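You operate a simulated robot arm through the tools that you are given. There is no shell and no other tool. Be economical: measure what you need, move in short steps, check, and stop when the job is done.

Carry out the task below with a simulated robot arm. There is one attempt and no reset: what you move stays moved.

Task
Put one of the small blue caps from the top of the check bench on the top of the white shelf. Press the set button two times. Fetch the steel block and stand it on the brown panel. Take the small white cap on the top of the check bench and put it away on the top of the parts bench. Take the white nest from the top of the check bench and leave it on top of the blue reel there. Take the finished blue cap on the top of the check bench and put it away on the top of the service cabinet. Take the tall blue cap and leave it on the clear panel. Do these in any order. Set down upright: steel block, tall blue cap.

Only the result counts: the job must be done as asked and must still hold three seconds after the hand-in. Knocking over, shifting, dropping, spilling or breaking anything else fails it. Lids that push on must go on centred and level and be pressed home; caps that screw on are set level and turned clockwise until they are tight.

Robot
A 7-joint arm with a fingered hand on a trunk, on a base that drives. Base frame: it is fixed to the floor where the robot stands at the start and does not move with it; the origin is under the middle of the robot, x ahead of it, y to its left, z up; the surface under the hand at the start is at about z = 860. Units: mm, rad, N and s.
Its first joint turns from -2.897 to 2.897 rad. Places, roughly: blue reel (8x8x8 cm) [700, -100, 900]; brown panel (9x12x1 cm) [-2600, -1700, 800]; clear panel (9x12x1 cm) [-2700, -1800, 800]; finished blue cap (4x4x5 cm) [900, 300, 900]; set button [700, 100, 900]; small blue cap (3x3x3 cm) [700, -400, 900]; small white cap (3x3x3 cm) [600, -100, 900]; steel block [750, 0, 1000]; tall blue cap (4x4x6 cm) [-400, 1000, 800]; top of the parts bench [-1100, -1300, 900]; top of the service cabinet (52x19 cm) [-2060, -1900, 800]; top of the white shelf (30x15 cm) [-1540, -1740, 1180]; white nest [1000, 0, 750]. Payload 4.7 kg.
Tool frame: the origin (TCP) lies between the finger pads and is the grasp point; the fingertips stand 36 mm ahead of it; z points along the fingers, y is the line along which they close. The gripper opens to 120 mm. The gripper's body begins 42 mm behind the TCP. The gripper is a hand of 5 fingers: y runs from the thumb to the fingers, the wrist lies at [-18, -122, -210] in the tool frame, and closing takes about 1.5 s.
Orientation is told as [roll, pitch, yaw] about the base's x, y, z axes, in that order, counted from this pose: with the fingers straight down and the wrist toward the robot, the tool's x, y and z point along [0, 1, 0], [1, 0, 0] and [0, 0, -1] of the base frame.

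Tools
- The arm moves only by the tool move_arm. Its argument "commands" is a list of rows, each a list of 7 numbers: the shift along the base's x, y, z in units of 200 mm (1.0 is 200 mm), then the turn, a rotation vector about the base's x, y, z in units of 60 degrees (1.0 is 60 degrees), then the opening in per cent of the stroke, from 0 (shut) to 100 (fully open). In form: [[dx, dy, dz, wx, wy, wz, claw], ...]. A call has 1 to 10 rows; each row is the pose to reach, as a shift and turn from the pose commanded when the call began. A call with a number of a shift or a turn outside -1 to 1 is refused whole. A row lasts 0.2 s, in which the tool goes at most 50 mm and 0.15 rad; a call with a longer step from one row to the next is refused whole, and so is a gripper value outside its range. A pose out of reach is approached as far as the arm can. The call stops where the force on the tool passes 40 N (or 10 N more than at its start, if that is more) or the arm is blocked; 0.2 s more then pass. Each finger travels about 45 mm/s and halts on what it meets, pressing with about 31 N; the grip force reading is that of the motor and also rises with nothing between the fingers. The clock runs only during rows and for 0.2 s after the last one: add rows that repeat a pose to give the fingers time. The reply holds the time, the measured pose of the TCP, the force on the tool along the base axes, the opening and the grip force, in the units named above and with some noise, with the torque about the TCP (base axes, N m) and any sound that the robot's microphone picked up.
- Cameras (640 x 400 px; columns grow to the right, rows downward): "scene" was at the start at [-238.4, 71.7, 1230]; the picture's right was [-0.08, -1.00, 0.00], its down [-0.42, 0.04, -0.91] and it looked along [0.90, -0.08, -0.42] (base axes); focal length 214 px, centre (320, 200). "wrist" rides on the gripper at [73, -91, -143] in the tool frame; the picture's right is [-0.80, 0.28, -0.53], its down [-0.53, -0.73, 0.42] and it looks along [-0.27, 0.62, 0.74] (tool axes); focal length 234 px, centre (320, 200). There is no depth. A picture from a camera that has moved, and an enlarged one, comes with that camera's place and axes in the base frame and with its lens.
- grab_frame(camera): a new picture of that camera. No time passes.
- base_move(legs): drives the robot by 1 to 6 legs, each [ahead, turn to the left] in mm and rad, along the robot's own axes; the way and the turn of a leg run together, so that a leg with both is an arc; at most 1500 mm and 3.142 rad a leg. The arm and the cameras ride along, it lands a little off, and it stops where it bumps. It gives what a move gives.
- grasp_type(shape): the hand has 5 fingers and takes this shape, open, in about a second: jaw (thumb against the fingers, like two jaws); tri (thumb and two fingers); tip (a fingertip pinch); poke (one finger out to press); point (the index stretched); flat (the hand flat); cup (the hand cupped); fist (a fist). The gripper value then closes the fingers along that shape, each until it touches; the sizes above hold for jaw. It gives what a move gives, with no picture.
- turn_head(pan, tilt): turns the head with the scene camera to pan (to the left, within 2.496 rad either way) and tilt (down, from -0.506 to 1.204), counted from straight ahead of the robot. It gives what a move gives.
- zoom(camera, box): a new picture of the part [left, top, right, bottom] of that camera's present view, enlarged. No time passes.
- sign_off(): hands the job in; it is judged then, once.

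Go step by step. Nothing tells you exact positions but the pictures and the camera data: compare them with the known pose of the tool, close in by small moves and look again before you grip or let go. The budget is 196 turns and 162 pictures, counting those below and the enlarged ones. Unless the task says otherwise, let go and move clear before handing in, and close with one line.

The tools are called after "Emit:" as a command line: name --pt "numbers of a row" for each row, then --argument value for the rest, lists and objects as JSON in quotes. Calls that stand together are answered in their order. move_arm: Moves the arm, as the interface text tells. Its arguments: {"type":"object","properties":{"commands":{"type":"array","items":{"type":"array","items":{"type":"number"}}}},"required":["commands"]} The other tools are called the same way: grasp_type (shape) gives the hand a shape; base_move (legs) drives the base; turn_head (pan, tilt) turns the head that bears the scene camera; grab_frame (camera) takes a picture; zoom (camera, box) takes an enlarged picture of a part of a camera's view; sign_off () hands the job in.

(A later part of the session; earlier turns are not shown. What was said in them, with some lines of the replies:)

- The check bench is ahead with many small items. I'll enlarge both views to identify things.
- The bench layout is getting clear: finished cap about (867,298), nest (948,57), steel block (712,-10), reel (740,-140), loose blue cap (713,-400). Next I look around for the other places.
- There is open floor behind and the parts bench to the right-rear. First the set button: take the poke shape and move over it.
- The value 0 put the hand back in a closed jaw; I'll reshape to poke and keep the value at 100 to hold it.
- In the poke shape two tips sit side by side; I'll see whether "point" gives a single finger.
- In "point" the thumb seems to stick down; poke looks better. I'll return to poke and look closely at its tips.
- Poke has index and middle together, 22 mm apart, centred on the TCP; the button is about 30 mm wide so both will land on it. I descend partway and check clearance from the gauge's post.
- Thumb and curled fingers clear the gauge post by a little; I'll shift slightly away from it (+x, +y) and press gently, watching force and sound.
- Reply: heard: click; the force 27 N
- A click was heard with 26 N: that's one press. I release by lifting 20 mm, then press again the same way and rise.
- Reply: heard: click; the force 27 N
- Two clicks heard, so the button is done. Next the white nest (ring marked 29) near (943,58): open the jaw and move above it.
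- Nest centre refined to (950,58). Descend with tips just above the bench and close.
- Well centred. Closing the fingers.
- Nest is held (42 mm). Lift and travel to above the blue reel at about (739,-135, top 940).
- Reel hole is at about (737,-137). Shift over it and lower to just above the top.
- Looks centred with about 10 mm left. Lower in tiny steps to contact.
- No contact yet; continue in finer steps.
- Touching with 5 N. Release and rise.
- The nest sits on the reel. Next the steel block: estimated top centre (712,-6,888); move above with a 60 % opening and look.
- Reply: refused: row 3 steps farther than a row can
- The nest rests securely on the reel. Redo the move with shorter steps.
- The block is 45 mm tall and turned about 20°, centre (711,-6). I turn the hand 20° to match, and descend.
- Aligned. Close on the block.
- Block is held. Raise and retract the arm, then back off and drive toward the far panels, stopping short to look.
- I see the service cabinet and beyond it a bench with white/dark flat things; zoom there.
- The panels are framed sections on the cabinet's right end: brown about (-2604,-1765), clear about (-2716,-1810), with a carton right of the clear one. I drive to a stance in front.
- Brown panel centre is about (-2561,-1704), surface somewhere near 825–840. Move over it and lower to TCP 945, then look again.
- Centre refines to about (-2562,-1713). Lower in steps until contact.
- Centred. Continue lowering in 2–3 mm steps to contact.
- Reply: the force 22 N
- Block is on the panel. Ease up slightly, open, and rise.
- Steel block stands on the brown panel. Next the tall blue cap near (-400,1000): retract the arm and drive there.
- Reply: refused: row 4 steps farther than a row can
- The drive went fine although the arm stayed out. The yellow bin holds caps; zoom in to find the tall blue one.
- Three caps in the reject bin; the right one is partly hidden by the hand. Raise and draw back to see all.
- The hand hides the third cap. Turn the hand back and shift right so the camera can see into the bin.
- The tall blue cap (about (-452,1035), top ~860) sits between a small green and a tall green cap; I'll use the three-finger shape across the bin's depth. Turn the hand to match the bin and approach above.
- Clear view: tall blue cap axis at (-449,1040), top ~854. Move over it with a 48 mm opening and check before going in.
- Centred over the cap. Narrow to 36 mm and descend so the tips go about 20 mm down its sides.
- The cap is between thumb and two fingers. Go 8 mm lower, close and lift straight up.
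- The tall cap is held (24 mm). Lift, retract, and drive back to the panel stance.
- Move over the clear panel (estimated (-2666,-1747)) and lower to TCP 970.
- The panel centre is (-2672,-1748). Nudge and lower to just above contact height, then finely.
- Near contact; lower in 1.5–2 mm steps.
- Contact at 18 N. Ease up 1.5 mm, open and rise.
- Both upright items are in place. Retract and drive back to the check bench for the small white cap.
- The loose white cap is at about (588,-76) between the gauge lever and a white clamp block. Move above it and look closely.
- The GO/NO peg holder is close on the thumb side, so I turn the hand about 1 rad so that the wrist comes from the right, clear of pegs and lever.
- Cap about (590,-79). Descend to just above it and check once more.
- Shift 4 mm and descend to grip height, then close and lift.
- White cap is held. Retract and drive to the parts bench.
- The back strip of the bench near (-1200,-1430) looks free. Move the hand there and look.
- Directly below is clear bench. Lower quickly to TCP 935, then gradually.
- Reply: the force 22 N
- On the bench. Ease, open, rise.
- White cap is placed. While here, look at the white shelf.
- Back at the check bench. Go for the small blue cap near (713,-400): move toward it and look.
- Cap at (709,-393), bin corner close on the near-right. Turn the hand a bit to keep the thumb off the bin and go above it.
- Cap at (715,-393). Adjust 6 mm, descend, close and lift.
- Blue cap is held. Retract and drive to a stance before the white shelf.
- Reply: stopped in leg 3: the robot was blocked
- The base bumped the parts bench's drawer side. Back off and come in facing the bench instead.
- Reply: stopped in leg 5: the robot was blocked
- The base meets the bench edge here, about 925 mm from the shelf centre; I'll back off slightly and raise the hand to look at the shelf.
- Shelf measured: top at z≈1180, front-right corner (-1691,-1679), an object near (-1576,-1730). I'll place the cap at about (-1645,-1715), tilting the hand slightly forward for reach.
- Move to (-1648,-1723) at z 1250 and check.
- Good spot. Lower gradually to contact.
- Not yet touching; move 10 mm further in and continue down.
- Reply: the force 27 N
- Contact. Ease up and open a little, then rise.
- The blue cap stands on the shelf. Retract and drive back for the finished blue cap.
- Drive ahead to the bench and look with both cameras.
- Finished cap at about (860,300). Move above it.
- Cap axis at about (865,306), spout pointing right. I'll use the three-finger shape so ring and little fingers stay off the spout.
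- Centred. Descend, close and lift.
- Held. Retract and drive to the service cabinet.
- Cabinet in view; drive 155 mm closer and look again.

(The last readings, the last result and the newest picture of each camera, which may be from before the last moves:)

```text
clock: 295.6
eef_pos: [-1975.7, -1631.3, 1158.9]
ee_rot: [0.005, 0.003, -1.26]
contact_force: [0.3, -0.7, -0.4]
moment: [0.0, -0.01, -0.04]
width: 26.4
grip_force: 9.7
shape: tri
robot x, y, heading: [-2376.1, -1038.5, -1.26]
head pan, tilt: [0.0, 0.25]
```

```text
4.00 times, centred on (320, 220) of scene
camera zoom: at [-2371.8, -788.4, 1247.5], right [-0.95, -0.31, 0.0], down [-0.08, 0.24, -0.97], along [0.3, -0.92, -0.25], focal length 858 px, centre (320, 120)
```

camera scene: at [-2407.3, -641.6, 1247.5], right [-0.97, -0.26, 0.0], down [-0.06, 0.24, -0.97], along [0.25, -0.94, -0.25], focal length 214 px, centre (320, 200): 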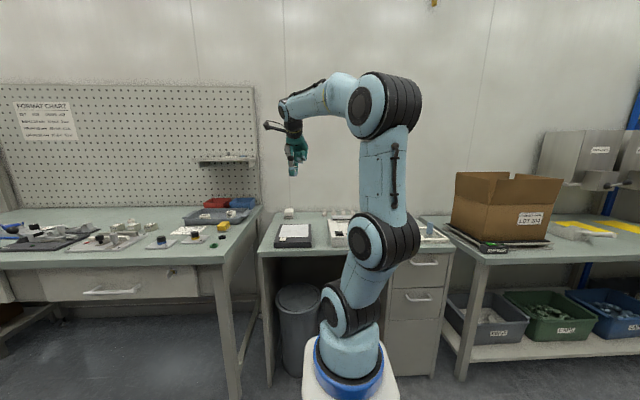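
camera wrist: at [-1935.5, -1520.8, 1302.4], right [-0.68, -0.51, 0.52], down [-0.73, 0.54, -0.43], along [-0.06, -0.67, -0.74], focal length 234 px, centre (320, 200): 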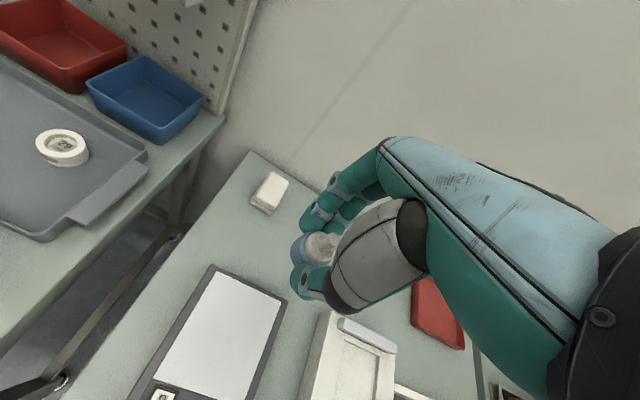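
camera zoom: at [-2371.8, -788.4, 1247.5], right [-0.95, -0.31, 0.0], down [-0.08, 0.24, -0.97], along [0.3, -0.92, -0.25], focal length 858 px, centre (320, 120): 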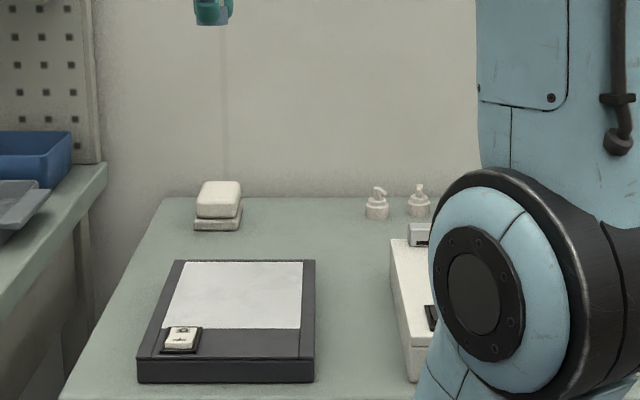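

Free spot between the white block and the bottles: target (-2018,-1855). Move there in two stages.

Emit:
move_arm --pt "-0.04 -0.22 -0.05 0 0 0 0" --pt "-0.08 -0.44 -0.12 0 0 0 0" --pt "-0.12 -0.66 -0.2 0 0 0 0" --pt "-0.16 -0.87 -0.3 0 0 0 0" --pt "-0.2 -1.0 -0.48 0 0 0 0" --pt "-0.2 -1.0 -0.7 0 0 0 0" --pt "-0.2 -1.0 -0.9 0 0 0 0"

Emit:
grab_frame --camera "wrist"

Emit:
zoom --camera "scene" --box '[240, 150, 400, 250]'

```text
clock: 297.2
eef_pos: [-2016.0, -1829.7, 978.8]
ee_rot: [0.005, 0.0, -1.261]
contact_force: [0.0, 0.0, 1.1]
moment: [0.03, 0.0, -0.04]
width: 26.1
grip_force: 9.5
shape: tri
robot x, y, heading: [-2371.0, -1037.4, -1.261]
head pan, tilt: [0.0, 0.25]
```

```text
62 pictures are left
camera wrist: at [-1976.2, -1719.8, 1122.2], right [-0.68, -0.51, 0.52], down [-0.73, 0.54, -0.43], along [-0.06, -0.67, -0.74], focal length 234 px, centre (320, 200)
```

wrist: 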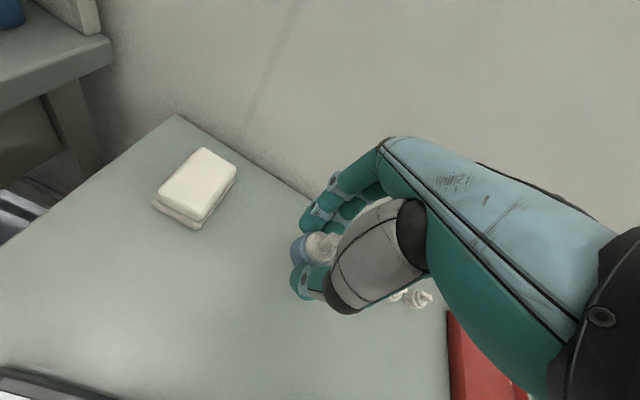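

```text
4.00 times, centred on (320, 200) of scene
camera zoom: at [-2371.9, -788.3, 1247.5], right [-0.95, -0.31, 0.0], down [-0.08, 0.23, -0.97], along [0.3, -0.92, -0.25], focal length 858 px, centre (320, 200)
```

zoom: 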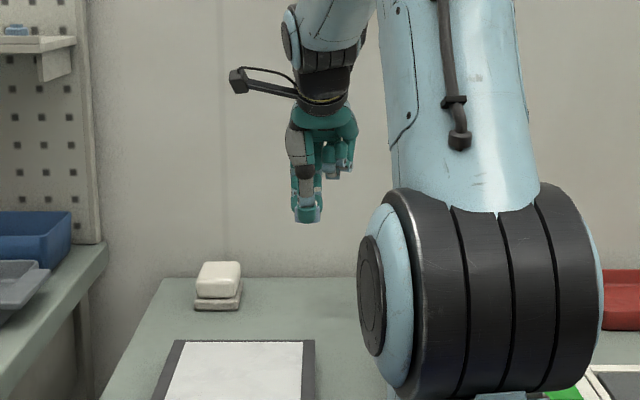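

Below is clear. Lower to near the surface, then finely.

Emit:
move_arm --pt "0 -0.05 -0.2 0 0 0 0" --pt "0 -0.06 -0.42 0 0 0 0" --pt "0 -0.06 -0.54 0 0 0 0" --pt "0 -0.06 -0.58 0 0 0 0" --pt "0 -0.06 -0.6 0 0 0 0" --pt "0 -0.06 -0.615 0 0 0 0" --pt "0 -0.06 -0.63 0 0 0 0"

```text
clock: 298.8
eef_pos: [-2014.9, -1841.6, 852.6]
ee_rot: [0.004, 0.001, -1.26]
contact_force: [-0.1, 0.0, 0.5]
moment: [-0.02, 0.0, -0.02]
width: 26.1
grip_force: 9.7
shape: tri
robot x, y, heading: [-2373.3, -1038.1, -1.26]
head pan, tilt: [0.0, 0.25]
```

Emit:
move_arm --pt "0 0 -0.01 0 0 0 0" --pt "0 0 -0.02 0 0 0 0" --pt "0 0 -0.03 0 0 0 0" --pt "0 0 -0.04 0 0 0 0" --pt "0 0 -0.05 0 0 0 0"

Emit:
zoom --camera "wrist" --box '[200, 170, 420, 335]'

```text
clock: 300.0
eef_pos: [-2015.2, -1841.6, 842.3]
ee_rot: [0.005, 0.001, -1.261]
contact_force: [-0.2, -0.7, 0.1]
moment: [0.0, -0.03, 0.02]
width: 25.8
grip_force: 10.1
shape: tri
robot x, y, heading: [-2378.1, -1036.3, -1.263]
head pan, tilt: [0.0, 0.25]
```

```text
2.42 times, centred on (310, 252) of wrist
camera zoom: at [-1975.4, -1732.9, 986.4], right [-0.68, -0.51, 0.52], down [-0.73, 0.54, -0.43], along [-0.06, -0.67, -0.74], focal length 568 px, centre (344, 73)
```

zoom: 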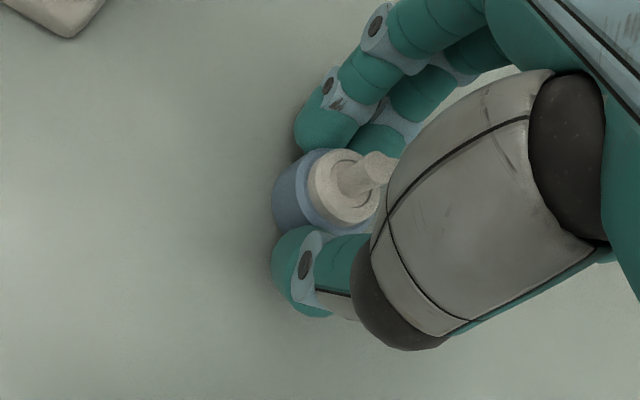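

Emit:
move_arm --pt "0 0 -0.01 0 0 0 0" --pt "0 0 -0.02 0 0 0 0" --pt "0 0 -0.03 0 0 0 0" --pt "0 0 -0.04 0 0 0 0"

```text
clock: 301.0
eef_pos: [-2014.9, -1841.8, 837.8]
ee_rot: [0.008, -0.001, -1.261]
contact_force: [0.0, 1.2, 16.9]
moment: [-0.02, 0.0, 0.01]
width: 27.6
grip_force: 10.1
shape: tri
robot x, y, heading: [-2377.2, -1034.7, -1.256]
head pan, tilt: [0.0, 0.25]
```

Contact. Ease, open and rise.

Emit:
move_arm --pt "0 0 0.015 0 0 0 0" --pt "0 0 0.015 0 0 0 30" --pt "0 0 0.015 0 0 0 40" --pt "0 0 0.015 0 0 0 50" --pt "0 0 0.015 0 0 0 60" --pt "0 0 0.12 0 0 0 60" --pt "0 0 0.35 0 0 0 60" --pt "0 0 0.58 0 0 0 60" --pt "0 0 0.8 0 0 0 60"

Emit:
grab_frame --camera "wrist"

```text
clock: 303.0
eef_pos: [-2013.8, -1842.0, 993.8]
ee_rot: [0.005, 0.003, -1.261]
contact_force: [-0.5, -1.3, -0.6]
moment: [0.06, 0.0, -0.04]
width: 71.5
grip_force: 0.0
shape: tri
robot x, y, heading: [-2375.7, -1042.0, -1.259]
head pan, tilt: [0.0, 0.25]
```

```text
59 pictures are left
camera wrist: at [-1974.6, -1732.2, 1138.2], right [-0.68, -0.51, 0.52], down [-0.73, 0.54, -0.42], along [-0.06, -0.67, -0.74], focal length 234 px, centre (320, 200)
```

wrist: 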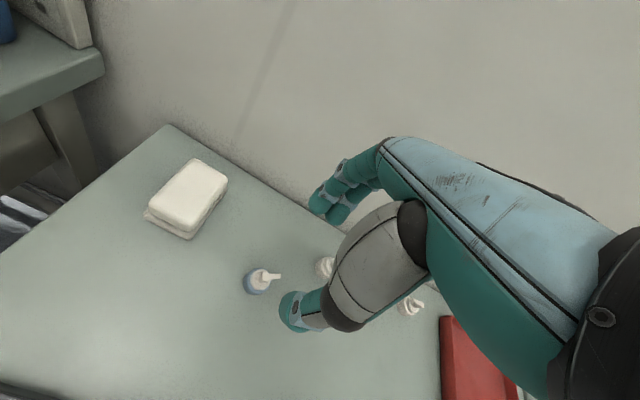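

The finished cap stands on the cabinet. Retract the arm and check the panels once before handing in.

Emit:
move_arm --pt "0 0 0.2 0 0 0 60" --pt "-0.05 0.15 0.38 0 0 0 60" --pt "-0.1 0.35 0.5 0 0 0 60" --pt "-0.15 0.56 0.58 0 0 0 60" --pt "-0.2 0.78 0.6 0 0 0 60" --pt "-0.25 1.0 0.6 0 0 0 60"

Emit:
turn_head --pan -0.4 --tilt 0.4

Emit:
grab_frame --camera "scene"

Emit:
grab_frame --camera "wrist"

```text
clock: 304.4
eef_pos: [-2066.2, -1641.0, 1114.4]
ee_rot: [0.005, 0.004, -1.259]
contact_force: [0.0, -1.1, -0.6]
moment: [0.02, 0.01, 0.02]
width: 71.7
grip_force: 0.0
shape: tri
robot x, y, heading: [-2374.0, -1034.4, -1.256]
head pan, tilt: [0.0, 0.25]
```

```text
clock: 305.2
eef_pos: [-2066.4, -1641.6, 1115.5]
ee_rot: [0.006, 0.0, -1.261]
contact_force: [-0.2, -0.3, -0.1]
moment: [-0.01, 0.0, 0.0]
width: 71.7
grip_force: 0.1
shape: tri
robot x, y, heading: [-2374.9, -1037.8, -1.256]
head pan, tilt: [-0.4, 0.4]
```

```text
58 pictures are left
camera scene: at [-2408.5, -791.8, 1233.6], right [-1.0, 0.09, 0.0], down [0.03, 0.39, -0.92], along [-0.08, -0.92, -0.39], focal length 214 px, centre (320, 200)
```

scene: 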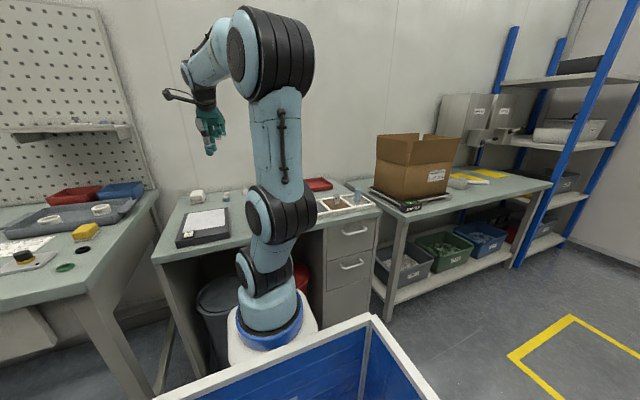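

```text
57 pictures are left
camera wrist: at [-2025.9, -1532.5, 1259.0], right [-0.68, -0.51, 0.52], down [-0.73, 0.54, -0.43], along [-0.06, -0.67, -0.74], focal length 234 px, centre (320, 200)
```

wrist: 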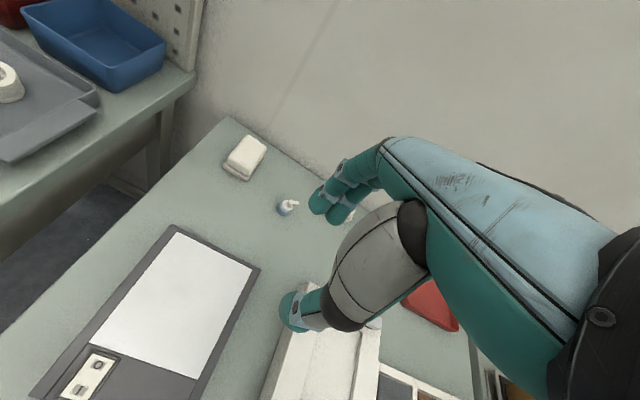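

Emit:
zoom --camera "scene" --box '[300, 170, 400, 232]'

Emit:
zoom --camera "scene" --box '[60, 100, 160, 162]'

```text
6.40 times, centred on (350, 201) of scene
camera zoom: at [-2408.5, -791.8, 1233.6], right [-1.0, 0.09, 0.0], down [0.03, 0.39, -0.92], along [-0.08, -0.92, -0.39], focal length 1373 px, centre (128, 194)
```

zoom: 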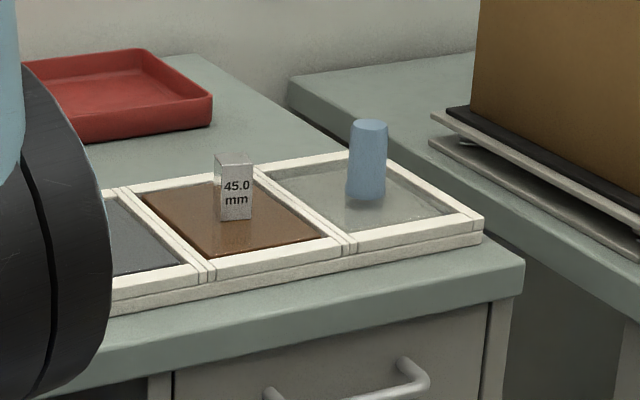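

```text
6.40 times, centred on (110, 131) of scene
camera zoom: at [-2408.5, -791.8, 1233.6], right [-1.0, 0.09, 0.0], down [0.03, 0.39, -0.92], along [-0.08, -0.92, -0.39], focal length 1373 px, centre (1664, 642)
```

zoom: 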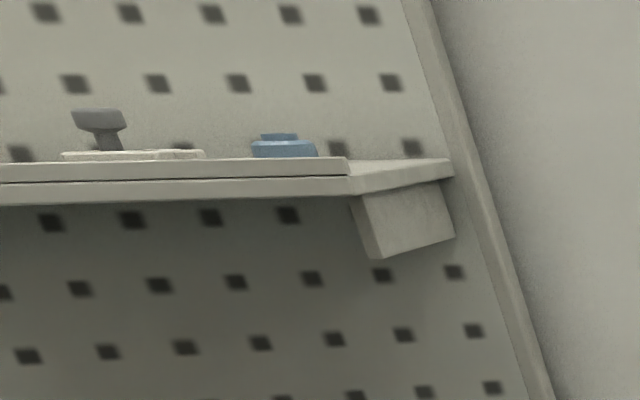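

The zooms show the steel block and tall cap upright on their panels and the blue cap on the shelf, and the hand is clear. I'm handing in.

Emit:
sign_off

```text
The job is handed in.
```

All seven tasks are done and handed in, with each item confirmed in place by camera after release. While driving to the white shelf, the base bumped the parts bench twice; I backed off each time and saw nothing on it out of place.
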